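You operate a simulated robot arm through the tools that you are given. There is no shell and no other tool. Be economical: measure what you need, move in short steps, check, and stop when the job is done.

You are at the controls of a simulated two-armed robot. One attempt, no reset.

Task
Drain the air filter, then set the pressure that the air card shows.
Fine: drain it into the white cup, spill nothing and put the cup back on its mat; open the red air valve and leave it open, the air gauge on that mark.

Only the result counts: the job must be done as asked and must still hold three seconds after the hand-in. Knocking over, shifting, dropping, spilling or breaking anything else fails it.

Robot
Two 7-joint arms with fingered hands on one trunk, on a base that drives. Base frame: it is fixed to the floor where the robot stands at the start and does not move with it; the origin is under the middle of the robot, x ahead of it, y to its left, z up; the surface under the hand at the start is at about z = 0.86. Readings come in m, rad, newtons and seconds.
The left shoulder is at the start at [0.014, 0.185, 1.375], the right one opposite. With the tool pointing down near the work surface each hand reaches from about 0.1 to 0.74 m from the robot's upright axis, wherever it stands, measured 20 degrees to its own side. Places, roughly: air card [0.8, -0.9, 1.1]; air lever by ports 1 and 2 [0.5, -0.6, 0.9]; air lever by ports 3 and 4 [0.5, -0.8, 0.9]; cushion dial by port 2 [0.4, -0.7, 0.9]; cushion dial by port 4 [0.4, -0.9, 0.9]; flow dial by port 1 [0.4, -0.6, 0.9]; flow dial by port 3 [0.4, -0.8, 0.9]; mat under the drain spout [0.5, -0.2, 0.9]; red air valve [0.7, -0.1, 1.1]; regulator dial [0.7, -0.4, 1.1]; slide flow dial [2.4, -1.4, 0.6]; slide rocker [2.4, -1.3, 0.6]; slide valve [2.4, -1.5, 0.7]; yellow oiler dial [0.7, -0.5, 1.1]. Payload 4 kg a hand.
The TCP of each hand is the grasp point between the finger pads, 0.026 m short of the fingertips. In the tool frame z runs along the fingers and y along their closing line. The gripper opens to 0.132 m. The gripper's body begins 0.073 m behind the TCP. The gripper is a hand of 3 fingers: y runs from the thumb to the fingers, the wrist lies at [0, 0, -0.224] in the tool frame.
Orientation is that of the tool frame in the base frame, as a unit quaternion [w, x, y, z]. With the fingers straight down and closing along the base's y, the tool's x points along the base's -x, its y along +y and its z along -z.

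Tools
- The arms move only by the tool move_arm. It takes "left_steps", "right_steps" or both (then of equal length, played together; a hand with none holds still); each is a list of rows, each a list of 6 numbers: the shift along the tool's x, y, z in m, then the turn, a rotation vector about the tool's x, y, z in rad. In form: [[dx, dy, dz, ax, ay, az], ...]. A call has 1 to 10 rows; each row shifts and turns the commanded pose from where the row before left it, along the tool's axes as they then stand. Each row takes 0.2 s and may step no farther than 0.05 m and 0.15 rad from the row before; otherwise, the whole call is refused. A pose out of reach is approached as far as the arm can. The call stops where the force on the tool passes 40 N (or 10 N more than at its start, if that is more) or the arm is blocked; 0.2 s more then pass. In this call time passes only in rows, and 0.2 s behind the last. It gives the time, the measured TCP pose, the force on the tool (base axes), the opening and the grip force at its end, in the units of the frame above (readings bear some noise), with the torque about the TCP (base axes, N m) and any sound that the robot's microphone picked up.
- Cameras (640 x 400 px; columns grow to the right, rows downward): "scene" is now at [0.062, -0.0461, 1.6164]; the picture's right is [-0.55, -0.84, 0.01], its down [-0.41, 0.27, -0.87] and it looks along [0.73, -0.48, -0.49] (base axes); focal length 274 px, centre (320, 200). "left" rides on the left gripper at [-0.062, 0.003, -0.092] in its tool frame; the picture's right is [-0.05, -1.00, 0.00], its down [0.83, -0.04, -0.56] and it looks along [0.55, -0.03, 0.83] (tool axes); focal length 230 px, centre (320, 200). "right" rides on the right gripper at [0.062, 0.003, -0.092] in its tool frame; the picture's right is [-0.05, 1.00, 0.00], its down [-0.83, -0.04, -0.56] and it looks along [-0.55, -0.03, 0.83] (tool axes); focal length 230 px, centre (320, 200). There is no depth. A picture from a camera that has moved, and an enlarged one, comes with that camera's place and axes in the base frame and with its lens. The place of the scene camera against the robot may be out by one fixed shift of up to 0.018 m in any direction.
- get_image(camera): a new picture of that camera. It takes no simulated time.
- raise_lower(by): slides the trunk up (or, below 0, down) by that many m; the arms and the scene camera ride with it, the base frame stays. It gives what a move gives, with no picture.
- drive_base(legs): drives the robot by 1 to 6 legs, each [ahead, left, turn to the left] in m, m and rad, along the robot's own axes; the way and the turn of a leg run together, so that a leg with both is an arc; at most 1.5 m and 3.142 rad a leg. The arms and the cameras ride along, it lands a little off, and it stops where it bumps. It gives what a move gives.
- finger_targets(finger1, finger2, thumb_bend, hand): sets how far each is bent, from 0 (flat) to 1 (curled in); at 0.3 the hand is open as for a grip, at 0.7 the pads meet at the TCP. One left out holds its place. A second passes; each finger stops where it meets its share of the squeeze, and holds until it gets a number again. It is the only way to open and close the hand. It gives what a move gives, with no picture; readings hold the bend of each and the force on the fingers (four entries, about 0 where the hand has none), thumb and palm.
- turn_head(pan, tilt): turns the head with the scene camera to pan (to the left, within 1.501 rad either way) and tilt (down, from -0.506 to 1.204), counted from straight ahead of the robot. It gives what a move gives.
- zoom(camera, box): a new picture of the part [left, top, right, bottom] of that camera's present view, enlarged. It takes no simulated time.
- close_job(): hands the job in; it is judged then, once.

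Work in short steps. Places have to be worked out from the pictures, the camera data and where the tool is seen: move nearer, look again, correct. Check each grasp and each placing, and mend what went wrong. You have 120 turns and 108 pictures in all, those below and enlarged ones among them. Open the grippers and draw the arms clear of the work before you hand the job in, unless the task says otherwise; then end with one line.

The tools are called after "Call:" as a command line: name --argument value ..., lists and objects as JSON in quotes. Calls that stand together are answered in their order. move_arm: Moves the arms, as the interface text tells. Its arguments: {"type":"object","properties":{"left_steps":{"type":"array","items":{"type":"array","items":{"type":"number"}}},"right_steps":{"type":"array","items":{"type":"array","items":{"type":"number"}}}},"required":[]} The other tools are called the same way: raise_lower (by) slides the trunk up or down; finger_targets (finger1, finger2, thumb_bend, hand) moves the fingers one by one; drive_base (legs) drives the base; turn_head (pan, tilt) turns the head that bears the scene camera; get_image (camera) takes a picture; zoom (camera, box) takes an enlarged picture of a part of a camera's view; close_job () hands the job in.

At the start:

```text
clock: 0.0
left_eef_pos: [0.4121, -0.0401, 1.4314]
left_ee_rot: [0.0, 0.0, 1.0, 0.0]
left_contact_force: [0.5, -0.6, -0.6]
left_ft_torque: [0.01, 0.0, 0.0]
left_grip_width: 0.1318
left_finger_force: 0.1
left_shape: jaw
left_bend: [0.3, 0.3, 0.3]
left_finger forces: [0.1, 0.0, 0.0, 0.0, 0.0, 0.0]
right_eef_pos: [0.3658, -0.3239, 1.4682]
right_ee_rot: [0.0, 0.0, 1.0, 0.0]
right_contact_force: [0.0, 0.5, -0.2]
right_ft_torque: [-0.02, -0.02, 0.02]
right_grip_width: 0.132
right_finger_force: 0.1
right_shape: jaw
right_bend: [0.3, 0.3, 0.3]
right_finger forces: [0.0, 0.0, 0.1, 0.1, 0.0, 0.0]
trunk travel left (down, up): [-0.4, 0.062]
robot x, y, heading: [0.0005, -0.0006, -0.002]
head pan, tilt: [-0.579, 0.506]
```

scene: 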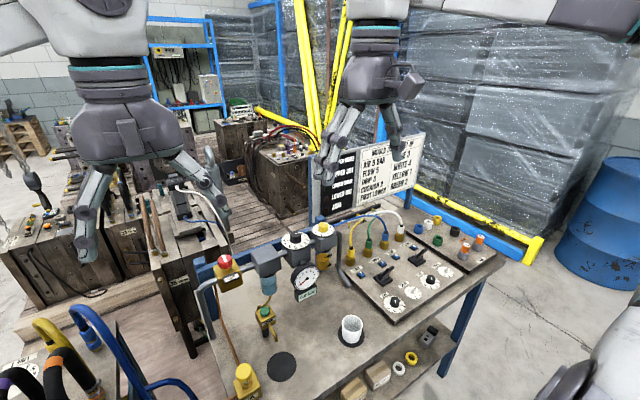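
right: 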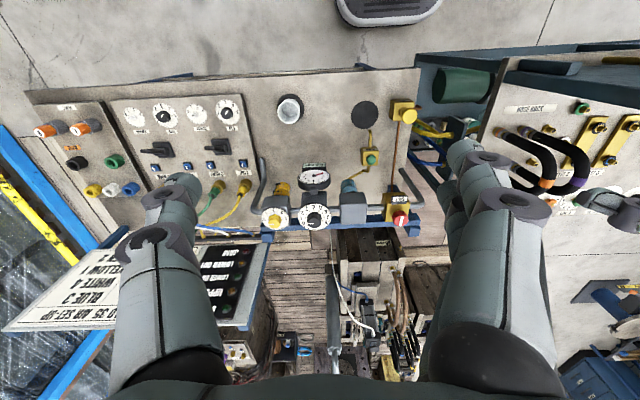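
left: 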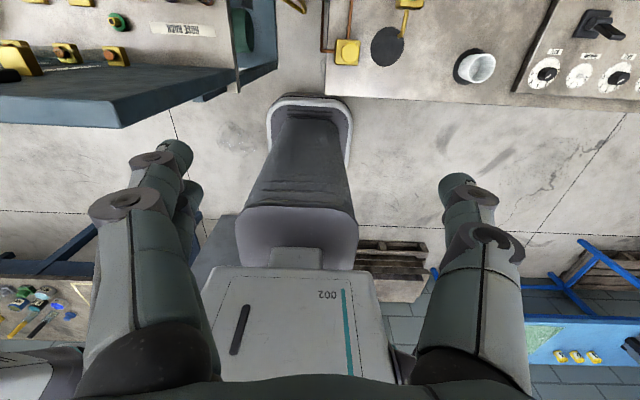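

The scene shows the air set on the panel, the card behind it and the white cup on a dark mat. I zoom in on the card and on the air set.

Call:
zoom --camera "scene" --box '[310, 130, 430, 220]'

Call:
zoom --camera "scene" --box '[190, 210, 380, 400]'

Call:
zoom --camera "right" --box '[230, 80, 440, 240]'

```text
4.44 times, centred on (370, 175) of scene
camera zoom: at [0.062, -0.0461, 1.6164], right [-0.55, -0.84, 0.01], down [-0.41, 0.27, -0.87], along [0.73, -0.48, -0.49], focal length 1218 px, centre (98, 311)
```

zoom: 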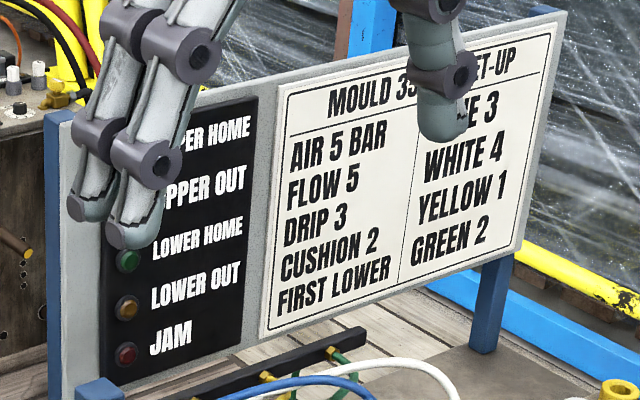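

```text
2.11 times, centred on (285, 305) of scene
camera zoom: at [0.062, -0.0461, 1.6164], right [-0.55, -0.84, 0.01], down [-0.41, 0.27, -0.87], along [0.73, -0.48, -0.49], focal length 577 px, centre (394, -21)
```

zoom: 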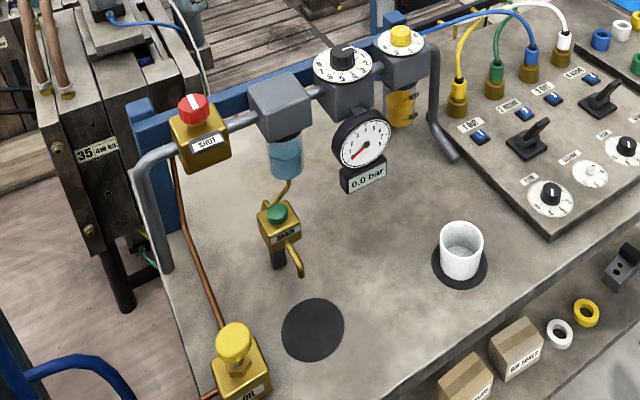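

```text
2.50 times, centred on (335, 160) of right
camera zoom: at [0.3061, -0.3201, 1.5597], right [0.05, 1.0, 0.0], down [0.83, -0.04, 0.56], along [0.55, -0.03, -0.83], focal length 575 px, centre (282, 300)
```

zoom: 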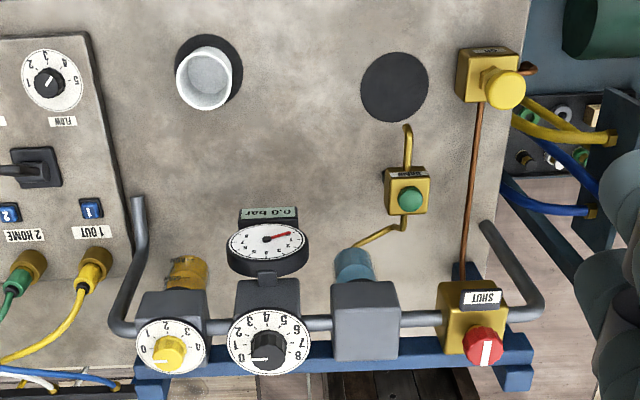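

The card asks for air at 5 bar. I put the cup mat near (0.445, -0.41) and the spout mat near (0.477, -0.20). I lower the right hand for a closer look at the drain.

Call:
move_arm --right_steps '[[0.006, 0.0123, 0.0413, 0, 0, 0], [0.006, 0.0123, 0.0413, 0, 0, 0], [0.006, 0.0123, 0.0413, 0, 0, 0], [0.006, 0.0123, 0.0413, 0, 0, 0], [0.006, 0.0123, 0.0413, 0, 0, 0], [0.006, 0.0123, 0.0413, 0, 0, 0]]'

Call:
get_image --camera "right"

Call:
get_image --camera "scene"

```text
clock: 1.4
left_eef_pos: [0.4127, -0.0399, 1.4316]
left_ee_rot: [-0.001, 0.0, 1.0, -0.001]
left_contact_force: [-0.8, 0.2, -0.3]
left_ft_torque: [-0.01, -0.01, -0.04]
left_grip_width: 0.1317
left_finger_force: 0.0
left_shape: jaw
left_bend: [0.3, 0.3, 0.3]
left_finger forces: [0.1, 0.0, 0.0, 0.0, 0.0, 0.1]
right_eef_pos: [0.3307, -0.2503, 1.2196]
right_ee_rot: [0.0, 0.0, 1.0, 0.0]
right_contact_force: [0.5, 0.0, 0.1]
right_ft_torque: [-0.03, 0.01, -0.02]
right_grip_width: 0.1319
right_finger_force: 0.0
right_shape: jaw
right_bend: [0.3, 0.3, 0.3]
right_finger forces: [0.1, 0.0, 0.0, 0.0, 0.1, 0.0]
trunk travel left (down, up): [-0.4, 0.062]
robot x, y, heading: [-0.0006, -0.0017, -0.002]
head pan, tilt: [-0.579, 0.506]
```

```text
101 pictures are left
camera right: at [0.2697, -0.247, 1.3121], right [0.05, 1.0, 0.0], down [0.83, -0.04, 0.55], along [0.55, -0.03, -0.83], focal length 230 px, centre (320, 200)
```

right: 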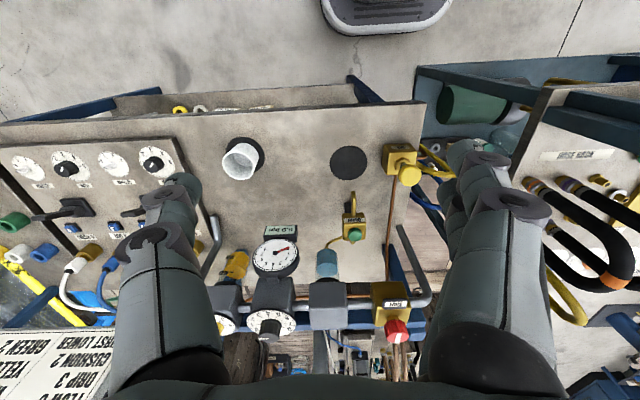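

```text
100 pictures are left
camera scene: at [0.0634, -0.0451, 1.6163], right [-0.55, -0.84, 0.01], down [-0.42, 0.26, -0.87], along [0.73, -0.48, -0.49], focal length 274 px, centre (320, 200)
```

scene: 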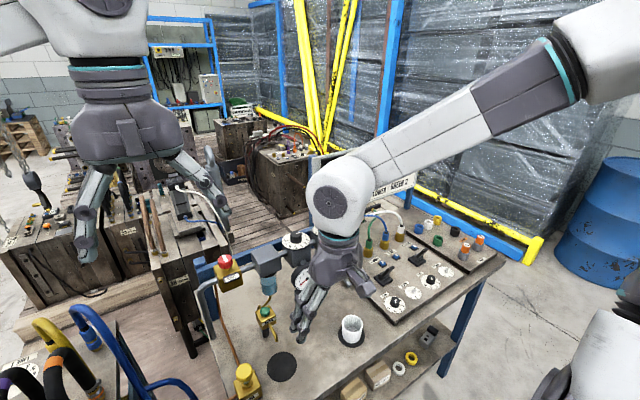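

Call:
zoom --camera "right" --box '[210, 120, 430, 260]'

Call:
zoom --camera "scene" --box '[210, 230, 310, 330]'

Call:
zoom --camera "right" --box '[200, 250, 430, 360]'

```text
2.86 times, centred on (320, 190) of right
camera zoom: at [0.2697, -0.247, 1.3121], right [0.05, 1.0, 0.0], down [0.83, -0.04, 0.55], along [0.55, -0.03, -0.83], focal length 657 px, centre (320, 229)
```

zoom: 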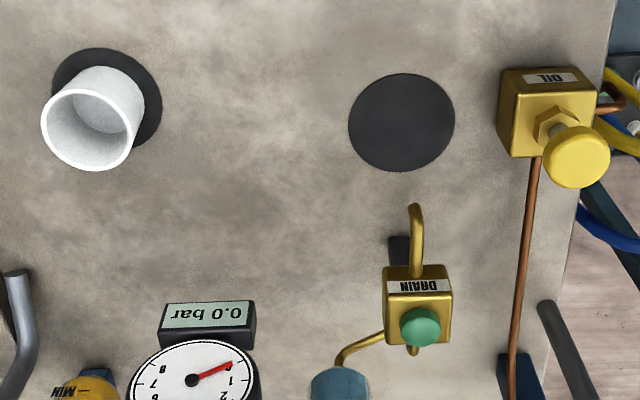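

```text
4.00 times, centred on (260, 280) of scene
camera zoom: at [0.0634, -0.0451, 1.6163], right [-0.55, -0.84, 0.01], down [-0.42, 0.26, -0.87], along [0.73, -0.48, -0.49], focal length 1096 px, centre (560, -120)
```

zoom: 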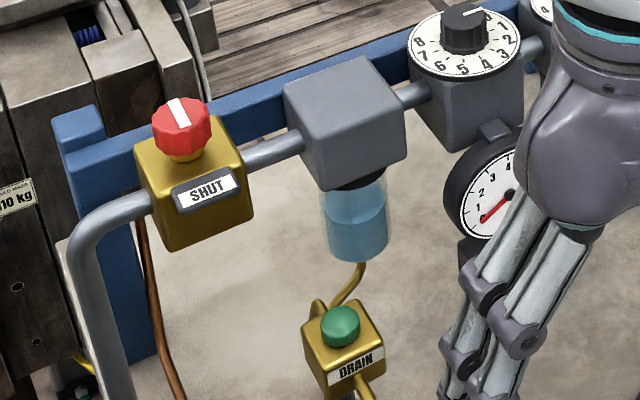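

```text
2.78 times, centred on (315, 305) of right
camera zoom: at [0.2697, -0.247, 1.3121], right [0.05, 1.0, 0.0], down [0.83, -0.04, 0.55], along [0.55, -0.03, -0.83], focal length 640 px, centre (334, -92)
```

zoom: 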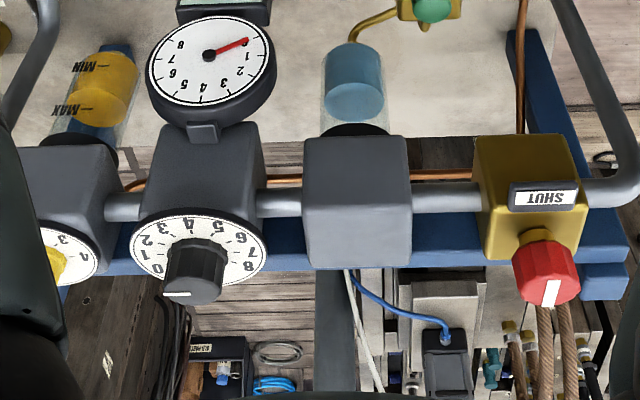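

The green drain control is a mushroom button at about (0.563, -0.197, 0.988). The spout tip is near (0.497, -0.198, 0.94) and the cup rim is near z 0.94. I tilt the right hand forward so it can take the cup from the front.

Call:
move_arm --right_steps '[[0, -0.02, 0, 0, -0.15, 0], [0, -0.02, 0, 0, -0.15, 0], [0, -0.03, 0, 0, -0.15, 0], [0, -0.03, 0, 0, -0.15, 0], [0, -0.03, 0, 0, -0.15, 0], [0, -0.03, 0, 0, -0.15, 0]]'

Call:
get_image --camera "right"

```text
clock: 2.8
left_eef_pos: [0.4087, -0.0477, 1.4318]
left_ee_rot: [0.001, 0.002, 1.0, 0.002]
left_contact_force: [-0.2, -0.3, -0.1]
left_ft_torque: [0.06, -0.01, 0.0]
left_grip_width: 0.1317
left_finger_force: 0.0
left_shape: jaw
left_bend: [0.3, 0.3, 0.3]
left_finger forces: [0.0, 0.0, 0.1, 0.1, 0.0, 0.1]
right_eef_pos: [0.3433, -0.4237, 1.209]
right_ee_rot: [0.421, 0.0, 0.907, 0.002]
right_contact_force: [2.5, -0.7, 6.0]
right_ft_torque: [0.03, 0.55, 0.02]
right_grip_width: 0.1319
right_finger_force: 0.0
right_shape: jaw
right_bend: [0.3, 0.3, 0.3]
right_finger forces: [0.0, 0.0, 0.1, 0.0, 0.1, 0.0]
right hand out of reach, approached as far as the arm can: row 4, 5
trunk travel left (down, up): [-0.4, 0.062]
robot x, y, heading: [0.0024, 0.0005, 0.001]
head pan, tilt: [-0.579, 0.506]
```

```text
96 pictures are left
camera right: at [0.2338, -0.4206, 1.221], right [0.03, 1.0, 0.04], down [0.11, -0.05, 0.99], along [0.99, -0.02, -0.11], focal length 230 px, centre (320, 200)
```

right: 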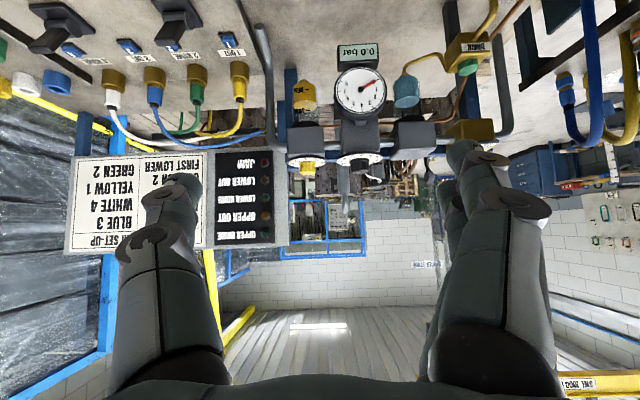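

The tilt worked, with a brief reach limit near the body. I lower the hand to the pre-grasp point in front of the cup.

Call:
move_arm --right_steps '[[0.034, 0.003, 0.0275, 0, 0, 0], [0.034, 0.003, 0.0275, 0, 0, 0], [0.034, 0.003, 0.0275, 0, 0, 0], [0.034, 0.003, 0.0275, 0, 0, 0], [0.034, 0.003, 0.0275, 0, 0, 0]]'

Call:
get_image --camera "right"

Call:
get_image --camera "scene"

```text
clock: 4.0
left_eef_pos: [0.413, -0.0422, 1.4313]
left_ee_rot: [0.001, 0.0, 1.0, 0.001]
left_contact_force: [0.5, 0.0, 0.7]
left_ft_torque: [0.01, 0.01, 0.0]
left_grip_width: 0.1319
left_finger_force: 0.1
left_shape: jaw
left_bend: [0.3, 0.3, 0.3]
left_finger forces: [0.0, 0.0, 0.0, 0.0, 0.0, 0.0]
right_eef_pos: [0.3519, -0.4063, 1.0008]
right_ee_rot: [0.435, 0.0, 0.9, 0.0]
right_contact_force: [-0.6, 0.0, -1.1]
right_ft_torque: [0.01, -0.01, -0.03]
right_grip_width: 0.1319
right_finger_force: 0.1
right_shape: jaw
right_bend: [0.3, 0.3, 0.3]
right_finger forces: [0.0, 0.0, 0.0, 0.0, 0.0, 0.0]
trunk travel left (down, up): [-0.4, 0.062]
robot x, y, heading: [-0.0016, 0.0046, -0.004]
head pan, tilt: [-0.579, 0.506]
```

```text
95 pictures are left
camera right: at [0.2427, -0.4025, 1.0094], right [0.03, 1.0, 0.04], down [0.08, -0.04, 1.0], along [1.0, -0.03, -0.08], focal length 230 px, centre (320, 200)
```

right: 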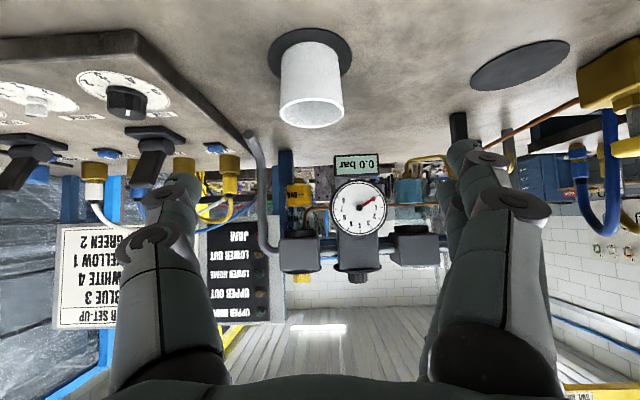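

```text
94 pictures are left
camera scene: at [0.0619, -0.0476, 1.6163], right [-0.55, -0.84, 0.01], down [-0.41, 0.27, -0.87], along [0.73, -0.48, -0.49], focal length 274 px, centre (320, 200)
```

scene: 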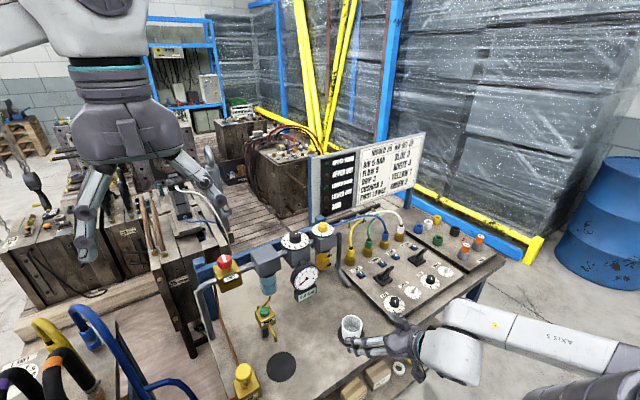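

The cup sits at about (0.443, -0.411) with its rim near z 0.915, and the hand is aligned with it. I go in around it with TCP z at about 0.895.

Call:
move_arm --right_steps '[[0.0135, -0.0025, 0, 0, 0, 0], [0.0135, -0.0025, 0, 0, 0, 0], [0, 0, 0.035, 0, 0, 0], [0, 0, 0.034, 0, 0, 0], [0, 0, 0.034, 0, 0, 0], [0, 0, 0.032, 0, 0, 0]]'

Call:
get_image --camera "right"

Call:
zoom --camera "scene" --box '[250, 250, 450, 400]'

```text
clock: 5.4
left_eef_pos: [0.4139, -0.0405, 1.4311]
left_ee_rot: [-0.001, 0.0, 1.0, 0.0]
left_contact_force: [0.5, 0.0, 0.5]
left_ft_torque: [-0.03, 0.02, -0.02]
left_grip_width: 0.132
left_finger_force: 0.1
left_shape: jaw
left_bend: [0.3, 0.3, 0.3]
left_finger forces: [0.1, 0.0, 0.0, 0.1, 0.1, 0.0]
right_eef_pos: [0.4194, -0.4536, 0.9692]
right_ee_rot: [0.432, 0.0, 0.902, 0.002]
right_contact_force: [-0.4, 0.6, 0.2]
right_ft_torque: [-0.01, 0.02, 0.01]
right_grip_width: 0.1317
right_finger_force: 0.1
right_shape: jaw
right_bend: [0.3, 0.3, 0.3]
right_finger forces: [0.1, 0.1, 0.1, 0.1, 0.0, 0.1]
right hand out of reach, approached as far as the arm can: row 3, 4, 5, 6
trunk travel left (down, up): [-0.4, 0.062]
robot x, y, heading: [-0.0024, -0.0005, -0.005]
head pan, tilt: [-0.579, 0.506]
```

```text
93 pictures are left
camera right: at [0.3106, -0.4505, 0.9785], right [0.03, 1.0, 0.04], down [0.09, -0.04, 1.0], along [1.0, -0.03, -0.09], focal length 230 px, centre (320, 200)
```

right: 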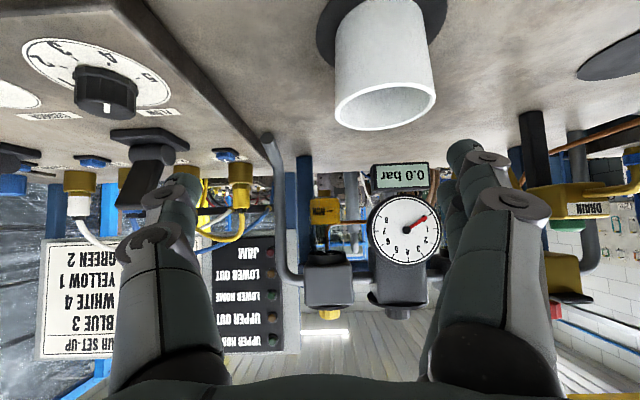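

```text
2.67 times, centred on (350, 325) of scene
camera zoom: at [0.0643, -0.0465, 1.6163], right [-0.55, -0.84, 0.01], down [-0.42, 0.27, -0.87], along [0.73, -0.48, -0.49], focal length 731 px, centre (240, -133)
```

zoom: 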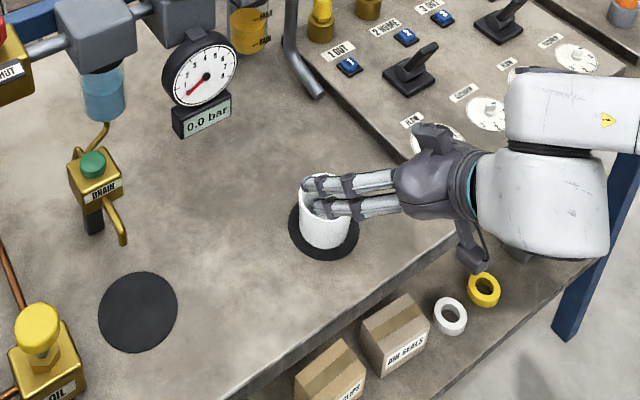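

The arm ran out of reach and the hand slid sideways, but it did not touch the cup. I back off and reposition the base for a better arm posture.

Call:
move_arm --right_steps '[[0, 0, -0.04, 0, 0, 0], [0, 0, -0.04, 0, 0, 0], [0, 0, -0.04, 0, 0, 0], [-0.03, 0, -0.02, 0, 0, 0], [-0.03, 0, -0.02, 0, 0, 0]]'

Call:
drive_base --legs '[[-0.1, 0, 0], [0, -0.15, 0]]'

Call:
get_image --camera "scene"

```text
clock: 6.6
left_eef_pos: [0.4121, -0.0399, 1.4319]
left_ee_rot: [-0.001, 0.0, 1.0, 0.0]
left_contact_force: [0.0, -0.1, -0.5]
left_ft_torque: [-0.02, -0.01, -0.02]
left_grip_width: 0.1322
left_finger_force: 0.1
left_shape: jaw
left_bend: [0.3, 0.3, 0.3]
left_finger forces: [0.0, 0.0, 0.1, 0.0, 0.0, 0.0]
right_eef_pos: [0.3288, -0.4529, 1.1162]
right_ee_rot: [0.435, 0.0, 0.9, 0.0]
right_contact_force: [0.4, -0.8, 0.8]
right_ft_torque: [-0.03, 0.03, -0.01]
right_grip_width: 0.132
right_finger_force: 0.1
right_shape: jaw
right_bend: [0.3, 0.3, 0.3]
right_finger forces: [0.0, 0.0, 0.0, 0.1, 0.1, 0.1]
trunk travel left (down, up): [-0.4, 0.062]
robot x, y, heading: [-0.0032, -0.0036, -0.003]
head pan, tilt: [-0.579, 0.506]
```

```text
clock: 8.7
left_eef_pos: [0.3102, -0.183, 1.4323]
left_ee_rot: [0.0, 0.0, 1.0, -0.001]
left_contact_force: [-0.2, -0.5, -0.4]
left_ft_torque: [-0.01, -0.02, 0.01]
left_grip_width: 0.132
left_finger_force: 0.1
left_shape: jaw
left_bend: [0.3, 0.3, 0.3]
left_finger forces: [0.0, 0.0, 0.0, 0.0, 0.0, 0.1]
right_eef_pos: [0.2279, -0.597, 1.1168]
right_ee_rot: [0.435, 0.0, 0.9, -0.001]
right_contact_force: [-0.4, -0.3, -0.1]
right_ft_torque: [0.0, 0.0, 0.03]
right_grip_width: 0.1318
right_finger_force: 0.1
right_shape: jaw
right_bend: [0.3, 0.3, 0.3]
right_finger forces: [0.0, 0.0, 0.0, 0.0, 0.1, 0.0]
trunk travel left (down, up): [-0.4, 0.062]
robot x, y, heading: [-0.1029, -0.1464, -0.0]
head pan, tilt: [-0.579, 0.506]
```

```text
91 pictures are left
camera scene: at [-0.0392, -0.189, 1.6166], right [-0.55, -0.84, 0.01], down [-0.41, 0.26, -0.87], along [0.73, -0.48, -0.49], focal length 274 px, centre (320, 200)
```

scene: 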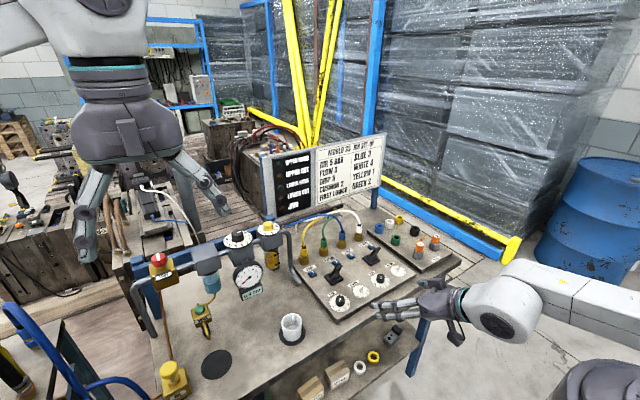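

Base moved cleanly. I bring the right hand to the pre-grasp point in front of the cup again.

Call:
move_arm --right_steps '[[0.003, 0.031, 0.0274, 0, 0, 0], [0.003, 0.031, 0.0274, 0, 0, 0], [0.003, 0.031, 0.0274, 0, 0, 0], [0.003, 0.031, 0.0274, 0, 0, 0], [0.003, 0.031, 0.0274, 0, 0, 0], [0.003, 0.031, 0.0274, 0, 0, 0]]'

Call:
get_image --camera "right"

```text
clock: 10.3
left_eef_pos: [0.3117, -0.1864, 1.4311]
left_ee_rot: [0.0, 0.0, 1.0, 0.0]
left_contact_force: [0.5, 0.0, 0.6]
left_ft_torque: [0.0, 0.0, 0.0]
left_grip_width: 0.1318
left_finger_force: 0.0
left_shape: jaw
left_bend: [0.3, 0.3, 0.3]
left_finger forces: [0.0, 0.0, 0.0, 0.0, 0.0, 0.0]
right_eef_pos: [0.3571, -0.4382, 1.0804]
right_ee_rot: [0.467, -0.042, 0.883, 0.001]
right_contact_force: [-0.1, -1.1, -0.2]
right_ft_torque: [0.04, 0.01, 0.0]
right_grip_width: 0.1319
right_finger_force: 0.1
right_shape: jaw
right_bend: [0.3, 0.3, 0.3]
right_finger forces: [0.0, 0.1, 0.0, 0.0, 0.1, 0.0]
right hand out of reach, approached as far as the arm can: row 4, 5, 6
trunk travel left (down, up): [-0.4, 0.062]
robot x, y, heading: [-0.1019, -0.1441, 0.002]
head pan, tilt: [-0.579, 0.506]
stopped in row 6 (right hand): the arm was blocked; the commanded pose is now the measured one
```

```text
90 pictures are left
camera right: at [0.247, -0.4423, 1.081], right [-0.05, 1.0, 0.01], down [0.01, -0.01, 1.0], along [1.0, 0.05, -0.01], focal length 230 px, centre (320, 200)
```

right: 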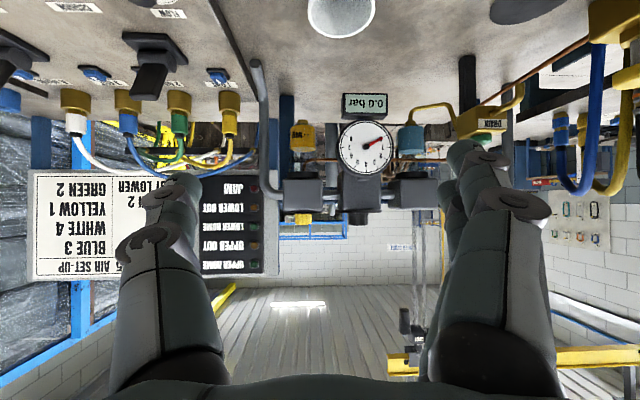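

The arm is blocked at a wrist limit because the forearm comes in from the right. I yaw the hand to the left so it points along the forearm.

Call:
move_arm --right_steps '[[0, -0.01, 0, -0.11, 0, -0.087], [0, -0.01, 0, -0.11, 0, -0.087], [0, -0.01, 0, -0.11, 0, -0.087], [0, 0, 0, -0.11, 0, -0.087], [0, 0, 0, -0.11, 0, -0.087]]'

Call:
get_image --camera "right"

Call:
get_image --camera "scene"

```text
clock: 11.5
left_eef_pos: [0.3112, -0.1861, 1.4327]
left_ee_rot: [-0.001, 0.001, 1.0, 0.0]
left_contact_force: [0.5, 0.0, 0.7]
left_ft_torque: [0.0, 0.01, 0.01]
left_grip_width: 0.1318
left_finger_force: 0.0
left_shape: jaw
left_bend: [0.3, 0.3, 0.3]
left_finger forces: [0.1, 0.0, 0.0, 0.1, 0.0, 0.0]
right_eef_pos: [0.3617, -0.4669, 1.0802]
right_ee_rot: [0.424, -0.349, 0.824, 0.143]
right_contact_force: [0.4, -0.5, 0.5]
right_ft_torque: [0.0, 0.04, 0.06]
right_grip_width: 0.1319
right_finger_force: 0.0
right_shape: jaw
right_bend: [0.3, 0.3, 0.3]
right_finger forces: [0.1, 0.0, 0.0, 0.0, 0.0, 0.0]
trunk travel left (down, up): [-0.4, 0.062]
robot x, y, heading: [-0.1022, -0.1469, 0.001]
head pan, tilt: [-0.579, 0.506]
```

```text
89 pictures are left
camera right: at [0.2809, -0.5401, 1.0856], right [-0.67, 0.74, -0.02], down [0.03, 0.05, 1.0], along [0.74, 0.67, -0.05], focal length 230 px, centre (320, 200)
```

right: 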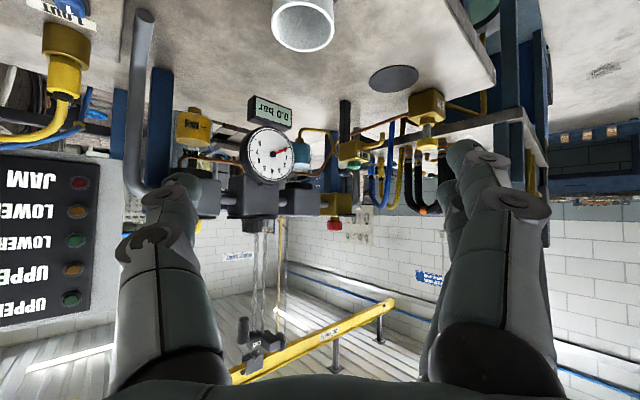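

```text
88 pictures are left
camera scene: at [-0.0388, -0.1918, 1.6165], right [-0.55, -0.84, 0.01], down [-0.41, 0.27, -0.87], along [0.73, -0.48, -0.49], focal length 274 px, centre (320, 200)
```

scene: 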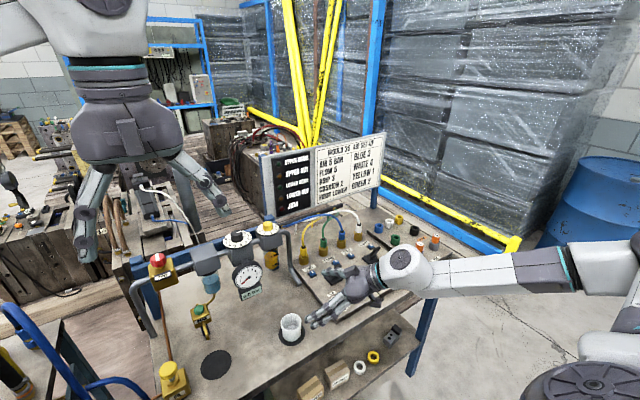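

The yaw worked and the arm is comfortable again. The tool now points along about (0.60, 0.53, -0.60), so I lower it to 0.1 m short of the cup on that line.

Call:
move_arm --right_steps '[[0.0303, -0.0021, 0.0295, 0, 0, 0], [0.0303, -0.0021, 0.0295, 0, 0, 0], [0.0303, -0.0021, 0.0295, 0, 0, 0]]'

Call:
get_image --camera "right"

```text
clock: 12.3
left_eef_pos: [0.3128, -0.1872, 1.4307]
left_ee_rot: [0.0, -0.001, 1.0, 0.0]
left_contact_force: [0.3, 0.0, 0.2]
left_ft_torque: [-0.02, 0.0, 0.03]
left_grip_width: 0.1317
left_finger_force: 0.0
left_shape: jaw
left_bend: [0.3, 0.3, 0.3]
left_finger forces: [0.0, 0.0, 0.0, 0.0, 0.0, 0.0]
right_eef_pos: [0.3839, -0.4673, 0.9544]
right_ee_rot: [0.427, -0.353, 0.82, 0.141]
right_contact_force: [-0.8, 0.5, 1.1]
right_ft_torque: [-0.01, -0.03, 0.01]
right_grip_width: 0.1318
right_finger_force: 0.1
right_shape: jaw
right_bend: [0.3, 0.3, 0.3]
right_finger forces: [0.1, 0.0, 0.0, 0.1, 0.1, 0.1]
trunk travel left (down, up): [-0.4, 0.062]
robot x, y, heading: [-0.1016, -0.146, 0.001]
head pan, tilt: [-0.579, 0.506]
```

```text
87 pictures are left
camera right: at [0.3047, -0.5411, 0.9604], right [-0.68, 0.73, -0.03], down [0.02, 0.06, 1.0], along [0.73, 0.68, -0.05], focal length 230 px, centre (320, 200)
```

right: 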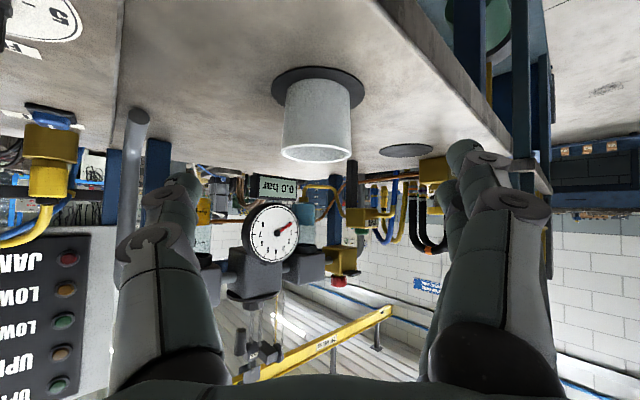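

The cup is centred between the fingers, with its rim at z ≈ 0.912. I advance 0.099 m so the fingers straddle it.

Call:
move_arm --right_steps '[[0.001, 0, 0.033, 0, 0, 0], [0.001, 0, 0.033, 0, 0, 0], [0.001, -0.001, 0.032, 0, 0, 0]]'

Call:
get_image --camera "right"

Call:
zoom --camera "scene" --box '[220, 260, 420, 400]'

```text
clock: 13.1
left_eef_pos: [0.3118, -0.1865, 1.4323]
left_ee_rot: [0.001, 0.0, 1.0, 0.0]
left_contact_force: [-0.9, 0.1, -0.2]
left_ft_torque: [-0.02, 0.01, 0.07]
left_grip_width: 0.1317
left_finger_force: 0.1
left_shape: jaw
left_bend: [0.3, 0.3, 0.3]
left_finger forces: [0.0, 0.1, 0.0, 0.1, 0.1, 0.0]
right_eef_pos: [0.4437, -0.4135, 0.8949]
right_ee_rot: [0.426, -0.353, 0.821, 0.14]
right_contact_force: [0.9, 0.5, 0.3]
right_ft_torque: [0.0, 0.0, 0.0]
right_grip_width: 0.132
right_finger_force: 0.1
right_shape: jaw
right_bend: [0.3, 0.3, 0.3]
right_finger forces: [0.0, 0.0, 0.1, 0.0, 0.0, 0.0]
trunk travel left (down, up): [-0.4, 0.062]
robot x, y, heading: [-0.1, -0.1447, 0.0]
head pan, tilt: [-0.579, 0.506]
```

```text
86 pictures are left
camera right: at [0.3635, -0.4885, 0.9004], right [-0.68, 0.73, -0.03], down [0.02, 0.06, 1.0], along [0.73, 0.68, -0.05], focal length 230 px, centre (320, 200)
```

right: 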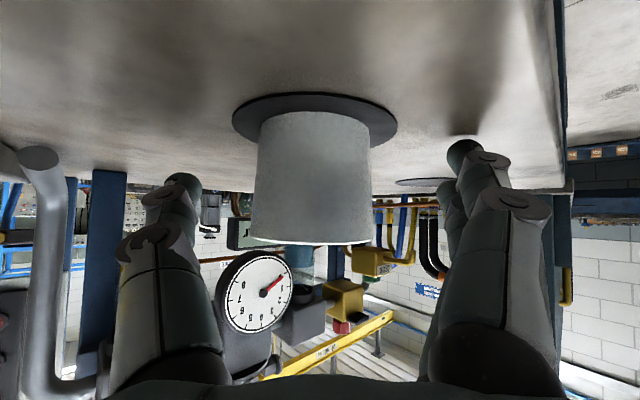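

```text
2.86 times, centred on (320, 330) of scene
camera zoom: at [-0.0381, -0.1917, 1.6164], right [-0.55, -0.84, 0.01], down [-0.42, 0.27, -0.87], along [0.73, -0.48, -0.49], focal length 783 px, centre (320, -171)
```

zoom: 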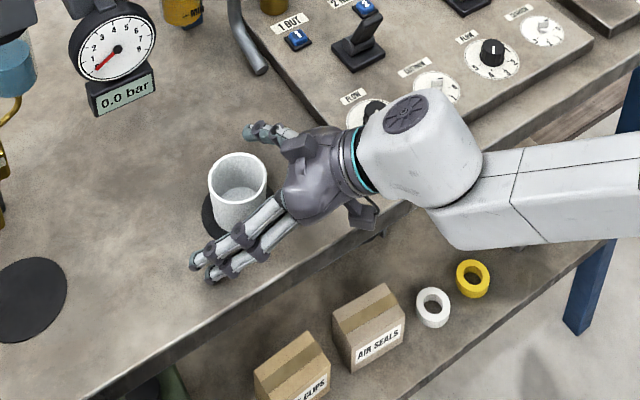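

The cup is centred sideways, about 1 cm beyond the TCP. I move 1 cm further in horizontally and close the fingers gently.

Call:
move_arm --right_steps '[[-0.006, 0, 0.008, 0, 0, 0]]'

Call:
finger_targets --hand "right" --finger1 0.6 --finger2 0.6 --thumb_bend 0.6

Call:
get_image --camera "right"

```text
clock: 13.5
left_eef_pos: [0.3121, -0.1866, 1.4322]
left_ee_rot: [0.0, 0.0, 1.0, 0.0]
left_contact_force: [-0.4, 0.4, -0.4]
left_ft_torque: [0.02, 0.03, -0.01]
left_grip_width: 0.1315
left_finger_force: 0.1
left_shape: jaw
left_bend: [0.3, 0.3, 0.3]
left_finger forces: [0.0, 0.1, 0.0, 0.0, 0.1, 0.0]
right_eef_pos: [0.4508, -0.4069, 0.895]
right_ee_rot: [0.427, -0.354, 0.82, 0.141]
right_contact_force: [0.1, 0.9, -0.8]
right_ft_torque: [-0.01, 0.0, 0.0]
right_grip_width: 0.132
right_finger_force: 0.1
right_shape: jaw
right_bend: [0.3, 0.3, 0.3]
right_finger forces: [0.0, 0.1, 0.0, 0.0, 0.1, 0.1]
trunk travel left (down, up): [-0.4, 0.062]
robot x, y, heading: [-0.103, -0.1465, -0.003]
head pan, tilt: [-0.579, 0.506]
```

```text
clock: 14.5
left_eef_pos: [0.3106, -0.187, 1.431]
left_ee_rot: [0.0, 0.0, 1.0, -0.001]
left_contact_force: [0.3, -0.8, -0.7]
left_ft_torque: [0.02, 0.02, 0.04]
left_grip_width: 0.1318
left_finger_force: 0.1
left_shape: jaw
left_bend: [0.3, 0.3, 0.3]
left_finger forces: [0.0, 0.0, 0.1, 0.0, 0.1, 0.1]
right_eef_pos: [0.45, -0.4073, 0.8959]
right_ee_rot: [0.426, -0.354, 0.82, 0.141]
right_contact_force: [0.1, 0.2, 0.2]
right_ft_torque: [0.01, -0.04, -0.02]
right_grip_width: 0.0414
right_finger_force: 2.1
right_shape: fingers
right_bend: [0.58, 0.6, 0.59]
right_finger forces: [1.9, 0.1, 0.1, 0.2, 1.9, 0.0]
trunk travel left (down, up): [-0.4, 0.062]
robot x, y, heading: [-0.104, -0.1466, -0.001]
head pan, tilt: [-0.579, 0.506]
```

```text
84 pictures are left
camera right: at [0.3701, -0.4821, 0.9011], right [-0.68, 0.73, -0.03], down [0.02, 0.06, 1.0], along [0.73, 0.68, -0.05], focal length 230 px, centre (320, 200)
```

right: 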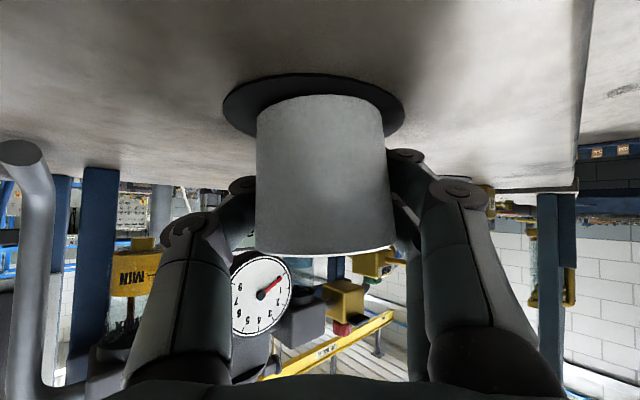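

Finger 1 and the thumb hold at about 2 N, but finger 2 isn't touching. I tighten a little more for a sure grip.

Call:
finger_targets --hand "right" --finger1 0.64 --finger2 0.66 --thumb_bend 0.64

Call:
get_image --camera "right"

Call:
zoom --camera "scene" --box '[240, 280, 380, 380]'

```text
clock: 15.5
left_eef_pos: [0.3107, -0.1867, 1.4334]
left_ee_rot: [0.0, 0.001, 1.0, 0.0]
left_contact_force: [0.3, -0.2, 0.7]
left_ft_torque: [-0.02, 0.0, 0.01]
left_grip_width: 0.1319
left_finger_force: 0.0
left_shape: jaw
left_bend: [0.3, 0.3, 0.3]
left_finger forces: [0.0, 0.0, 0.0, 0.0, 0.0, 0.0]
right_eef_pos: [0.4514, -0.4078, 0.8949]
right_ee_rot: [0.427, -0.353, 0.82, 0.14]
right_contact_force: [-0.2, 0.3, 0.9]
right_ft_torque: [0.01, 0.02, -0.01]
right_grip_width: 0.0383
right_finger_force: 8.0
right_shape: fingers
right_bend: [0.59, 0.64, 0.62]
right_finger forces: [3.9, 3.8, 0.0, 0.1, 8.0, 0.0]
trunk travel left (down, up): [-0.4, 0.062]
robot x, y, heading: [-0.1001, -0.1478, 0.002]
head pan, tilt: [-0.579, 0.506]
```

```text
83 pictures are left
camera right: at [0.3702, -0.4822, 0.901], right [-0.68, 0.73, -0.03], down [0.02, 0.06, 1.0], along [0.73, 0.68, -0.05], focal length 230 px, centre (320, 200)
```

right: 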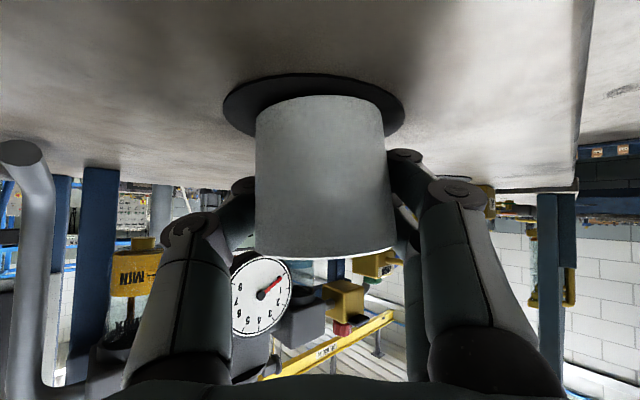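

```text
4.00 times, centred on (310, 330) of scene
camera zoom: at [-0.0387, -0.1922, 1.6164], right [-0.55, -0.84, 0.01], down [-0.41, 0.27, -0.87], along [0.73, -0.48, -0.49], focal length 1096 px, centre (360, -320)
```

zoom: 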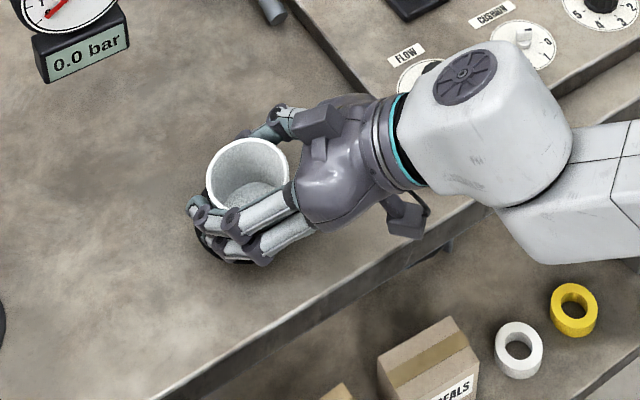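

All three digits hold the cup with about 8 N. I lift it 12 mm and carry it partway toward the spout, then look again.

Call:
move_arm --right_steps '[[-0.0096, -0.0009, -0.0071, 0, 0, 0], [-0.0222, 0.0215, 0.0272, 0, 0, 0], [-0.0222, 0.0215, 0.0272, 0, 0, 0]]'

Call:
get_image --camera "right"

Call:
zoom --camera "scene" --box '[160, 260, 360, 390]'

```text
clock: 16.3
left_eef_pos: [0.313, -0.1851, 1.4317]
left_ee_rot: [0.0, 0.0, 1.0, -0.001]
left_contact_force: [-0.4, 0.4, 0.7]
left_ft_torque: [-0.01, -0.01, -0.04]
left_grip_width: 0.1317
left_finger_force: 0.0
left_shape: jaw
left_bend: [0.3, 0.3, 0.3]
left_finger forces: [0.1, 0.0, 0.0, 0.0, 0.0, 0.0]
right_eef_pos: [0.4699, -0.3299, 0.9065]
right_ee_rot: [0.426, -0.354, 0.821, 0.14]
right_contact_force: [0.4, 0.4, -0.7]
right_ft_torque: [-0.01, -0.01, 0.02]
right_grip_width: 0.0385
right_finger_force: 8.1
right_shape: fingers
right_bend: [0.59, 0.64, 0.62]
right_finger forces: [4.0, 3.8, 0.0, 0.1, 7.9, 0.0]
trunk travel left (down, up): [-0.4, 0.062]
robot x, y, heading: [-0.103, -0.1457, 0.001]
head pan, tilt: [-0.579, 0.506]
```

```text
81 pictures are left
camera right: at [0.3896, -0.4034, 0.9111], right [-0.68, 0.73, -0.03], down [0.02, 0.06, 1.0], along [0.73, 0.68, -0.05], focal length 230 px, centre (320, 200)
```

right: 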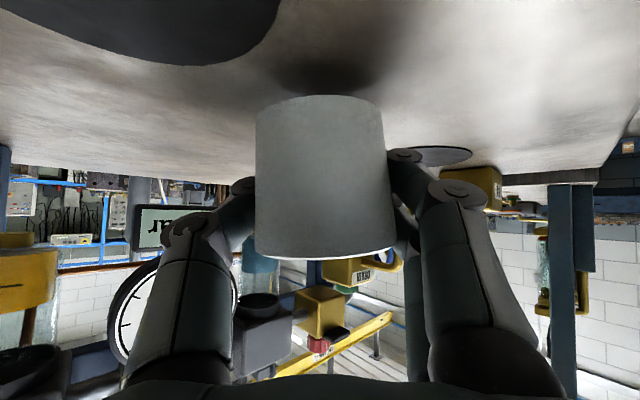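

```text
3.08 times, centred on (260, 325) of scene
camera zoom: at [-0.0372, -0.1905, 1.6164], right [-0.55, -0.84, 0.01], down [-0.42, 0.26, -0.87], along [0.73, -0.48, -0.49], focal length 843 px, centre (505, -185)
```

zoom: 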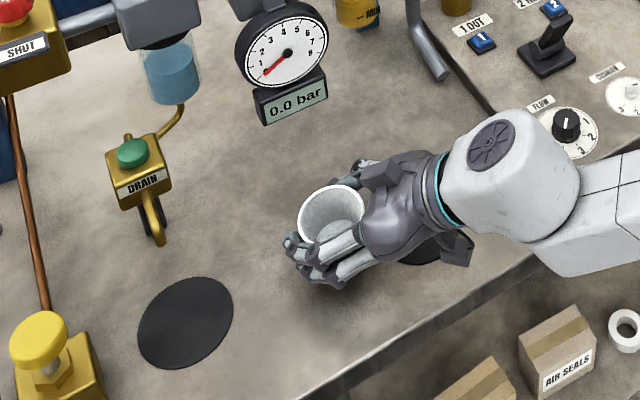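

The cup is held cleanly. I zoom on the spout from this near-horizontal view to gauge its height.

Call:
zoom --camera "right" --box '[300, 200, 460, 300]'

```text
4.00 times, centred on (380, 250) of right
camera zoom: at [0.3896, -0.4034, 0.9111], right [-0.68, 0.73, -0.03], down [0.02, 0.06, 1.0], along [0.73, 0.68, -0.05], focal length 920 px, centre (80, 0)
```

zoom: 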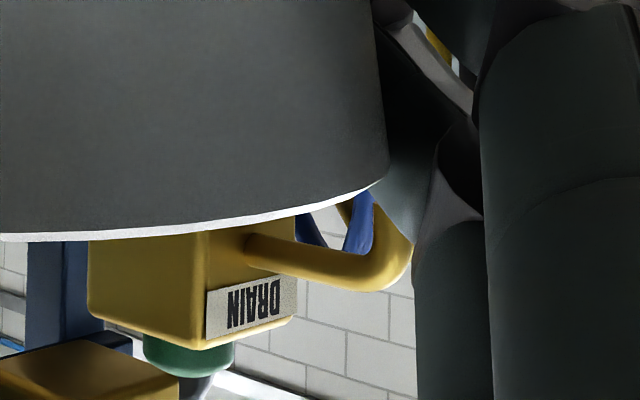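

The spout's bend is near x 0.499, z 0.955, with its tip at about z 0.94, which clears the rim at 0.92. I carry the cup most of the way under it, slightly lower.

Call:
move_arm --right_steps '[[-0.0159, 0.0201, 0.0214, 0, 0, 0], [-0.0159, 0.0201, 0.0214, 0, 0, 0], [-0.0159, 0.0201, 0.0214, 0, 0, 0]]'

Call:
get_image --camera "right"

Call:
zoom --camera "scene" --box '[160, 260, 320, 390]'

```text
clock: 17.1
left_eef_pos: [0.3103, -0.1864, 1.4317]
left_ee_rot: [0.0, 0.0, 1.0, 0.0]
left_contact_force: [0.7, 0.2, -0.6]
left_ft_torque: [0.02, 0.01, -0.01]
left_grip_width: 0.1321
left_finger_force: 0.2
left_shape: jaw
left_bend: [0.3, 0.3, 0.3]
left_finger forces: [0.0, 0.0, 0.0, 0.0, 0.1, 0.1]
right_eef_pos: [0.4828, -0.2298, 0.9034]
right_ee_rot: [0.426, -0.353, 0.821, 0.14]
right_contact_force: [0.2, -0.1, -0.4]
right_ft_torque: [-0.01, 0.01, 0.0]
right_grip_width: 0.0379
right_finger_force: 7.5
right_shape: fingers
right_bend: [0.59, 0.64, 0.62]
right_finger forces: [3.8, 3.8, 0.0, 0.0, 8.0, 0.0]
trunk travel left (down, up): [-0.4, 0.062]
robot x, y, heading: [-0.102, -0.1482, 0.001]
head pan, tilt: [-0.579, 0.506]
```

```text
78 pictures are left
camera right: at [0.4027, -0.3038, 0.9079], right [-0.68, 0.73, -0.03], down [0.02, 0.06, 1.0], along [0.73, 0.68, -0.05], focal length 230 px, centre (320, 200)
```

right: 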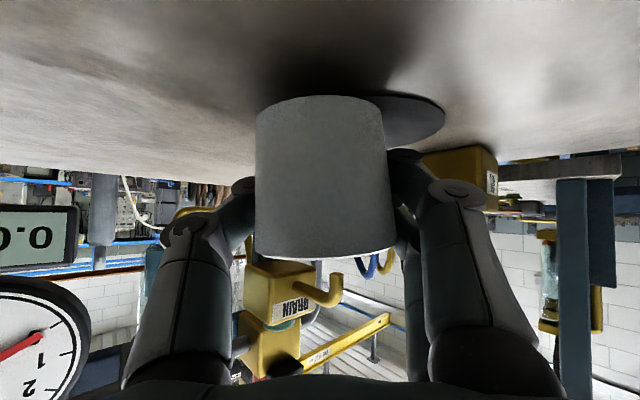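

```text
3.08 times, centred on (240, 325) of scene
camera zoom: at [-0.0387, -0.1916, 1.6164], right [-0.55, -0.84, 0.01], down [-0.41, 0.27, -0.87], along [0.73, -0.48, -0.49], focal length 843 px, centre (566, -185)
```

zoom: 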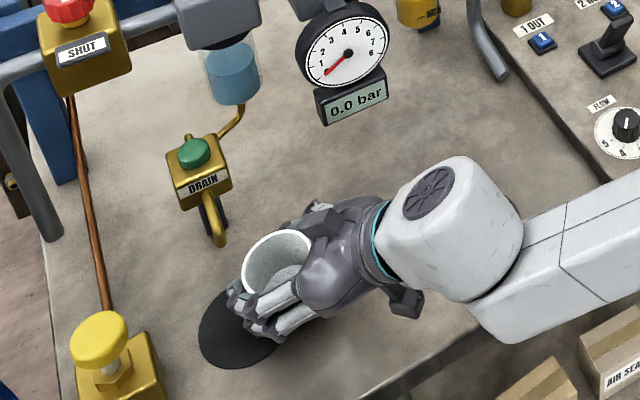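

The spout tip is now in view at about (0.50, -0.198, 0.945), clear above the rim. I make the last shift to centre the cup under it.

Call:
move_arm --right_steps '[[-0.0169, 0.0158, 0.022, 0, 0, 0]]'

Call:
zoom --camera "right" --box '[220, 180, 420, 320]'

Call:
zoom --camera "scene" --box '[180, 280, 280, 380]'

```text
clock: 17.5
left_eef_pos: [0.3119, -0.185, 1.4321]
left_ee_rot: [0.0, 0.001, 1.0, -0.001]
left_contact_force: [0.6, 0.3, 0.4]
left_ft_torque: [-0.02, -0.02, 0.0]
left_grip_width: 0.132
left_finger_force: 0.0
left_shape: jaw
left_bend: [0.3, 0.3, 0.3]
left_finger forces: [0.0, 0.0, 0.1, 0.1, 0.0, 0.0]
right_eef_pos: [0.4921, -0.1984, 0.9019]
right_ee_rot: [0.427, -0.354, 0.821, 0.14]
right_contact_force: [-0.4, 0.9, -0.5]
right_ft_torque: [0.0, 0.0, 0.0]
right_grip_width: 0.0386
right_finger_force: 7.8
right_shape: fingers
right_bend: [0.59, 0.64, 0.62]
right_finger forces: [3.9, 3.8, 0.0, 0.1, 8.0, 0.0]
trunk travel left (down, up): [-0.4, 0.062]
robot x, y, heading: [-0.1014, -0.1439, -0.004]
head pan, tilt: [-0.579, 0.506]
```

```text
2.86 times, centred on (320, 250) of right
camera zoom: at [0.4117, -0.2728, 0.908], right [-0.68, 0.73, -0.03], down [0.02, 0.06, 1.0], along [0.73, 0.68, -0.05], focal length 657 px, centre (320, 57)
```

zoom: 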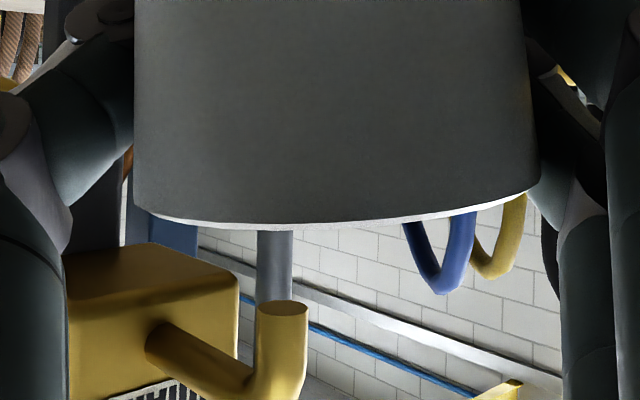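

```text
4.00 times, centred on (230, 330) of scene
camera zoom: at [-0.0376, -0.1902, 1.6164], right [-0.55, -0.84, 0.01], down [-0.42, 0.26, -0.87], along [0.73, -0.48, -0.49], focal length 1096 px, centre (680, -320)
```

zoom: 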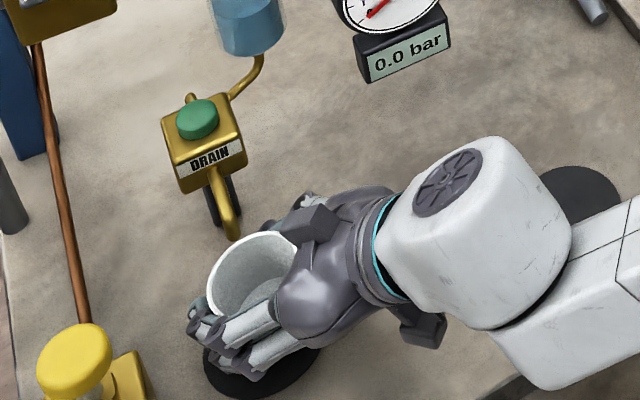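

The measurements show the cup centre about 1.5 cm short of the TCP, at (0.479, -0.207), so the spout hangs near its far rim. I shift the cup (+0.011, +0.008) to centre it better.

Call:
move_arm --right_steps '[[-0.0079, -0.002, 0.0108, 0, 0, 0]]'

Call:
get_image --camera "right"

Call:
zoom --camera "scene" --box '[180, 280, 280, 380]'

```text
clock: 17.9
left_eef_pos: [0.3109, -0.1876, 1.4307]
left_ee_rot: [-0.001, 0.0, 1.0, 0.001]
left_contact_force: [-0.1, -0.1, -0.5]
left_ft_torque: [0.01, -0.01, 0.03]
left_grip_width: 0.1317
left_finger_force: 0.1
left_shape: jaw
left_bend: [0.3, 0.3, 0.3]
left_finger forces: [0.1, 0.0, 0.1, 0.0, 0.1, 0.0]
right_eef_pos: [0.5042, -0.1918, 0.9036]
right_ee_rot: [0.427, -0.353, 0.821, 0.14]
right_contact_force: [0.2, -0.3, 0.2]
right_ft_torque: [-0.02, -0.01, 0.01]
right_grip_width: 0.038
right_finger_force: 8.0
right_shape: fingers
right_bend: [0.59, 0.64, 0.62]
right_finger forces: [3.9, 3.7, 0.1, 0.0, 7.9, 0.1]
trunk travel left (down, up): [-0.4, 0.062]
robot x, y, heading: [-0.102, -0.1463, 0.002]
head pan, tilt: [-0.579, 0.506]
```

```text
74 pictures are left
camera right: at [0.4229, -0.2662, 0.9075], right [-0.68, 0.73, -0.03], down [0.02, 0.06, 1.0], along [0.73, 0.68, -0.05], focal length 230 px, centre (320, 200)
```

right: 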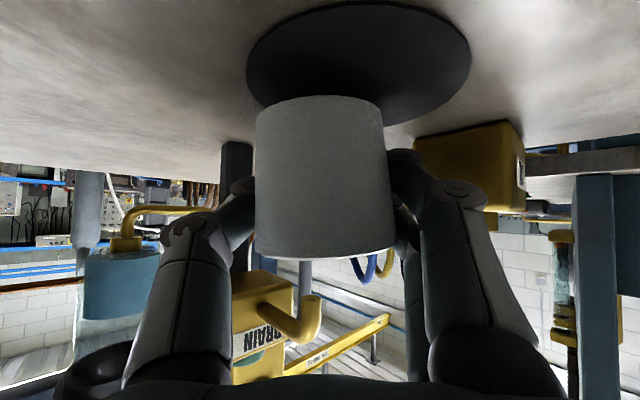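

```text
4.00 times, centred on (230, 330) of scene
camera zoom: at [-0.0384, -0.1923, 1.6164], right [-0.55, -0.84, 0.01], down [-0.41, 0.27, -0.87], along [0.73, -0.48, -0.49], focal length 1096 px, centre (680, -320)
```

zoom: 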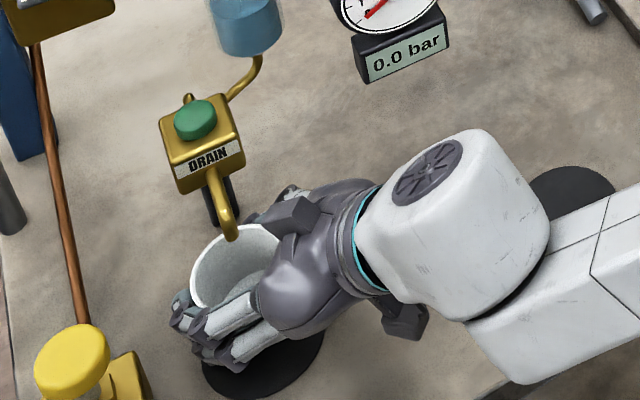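

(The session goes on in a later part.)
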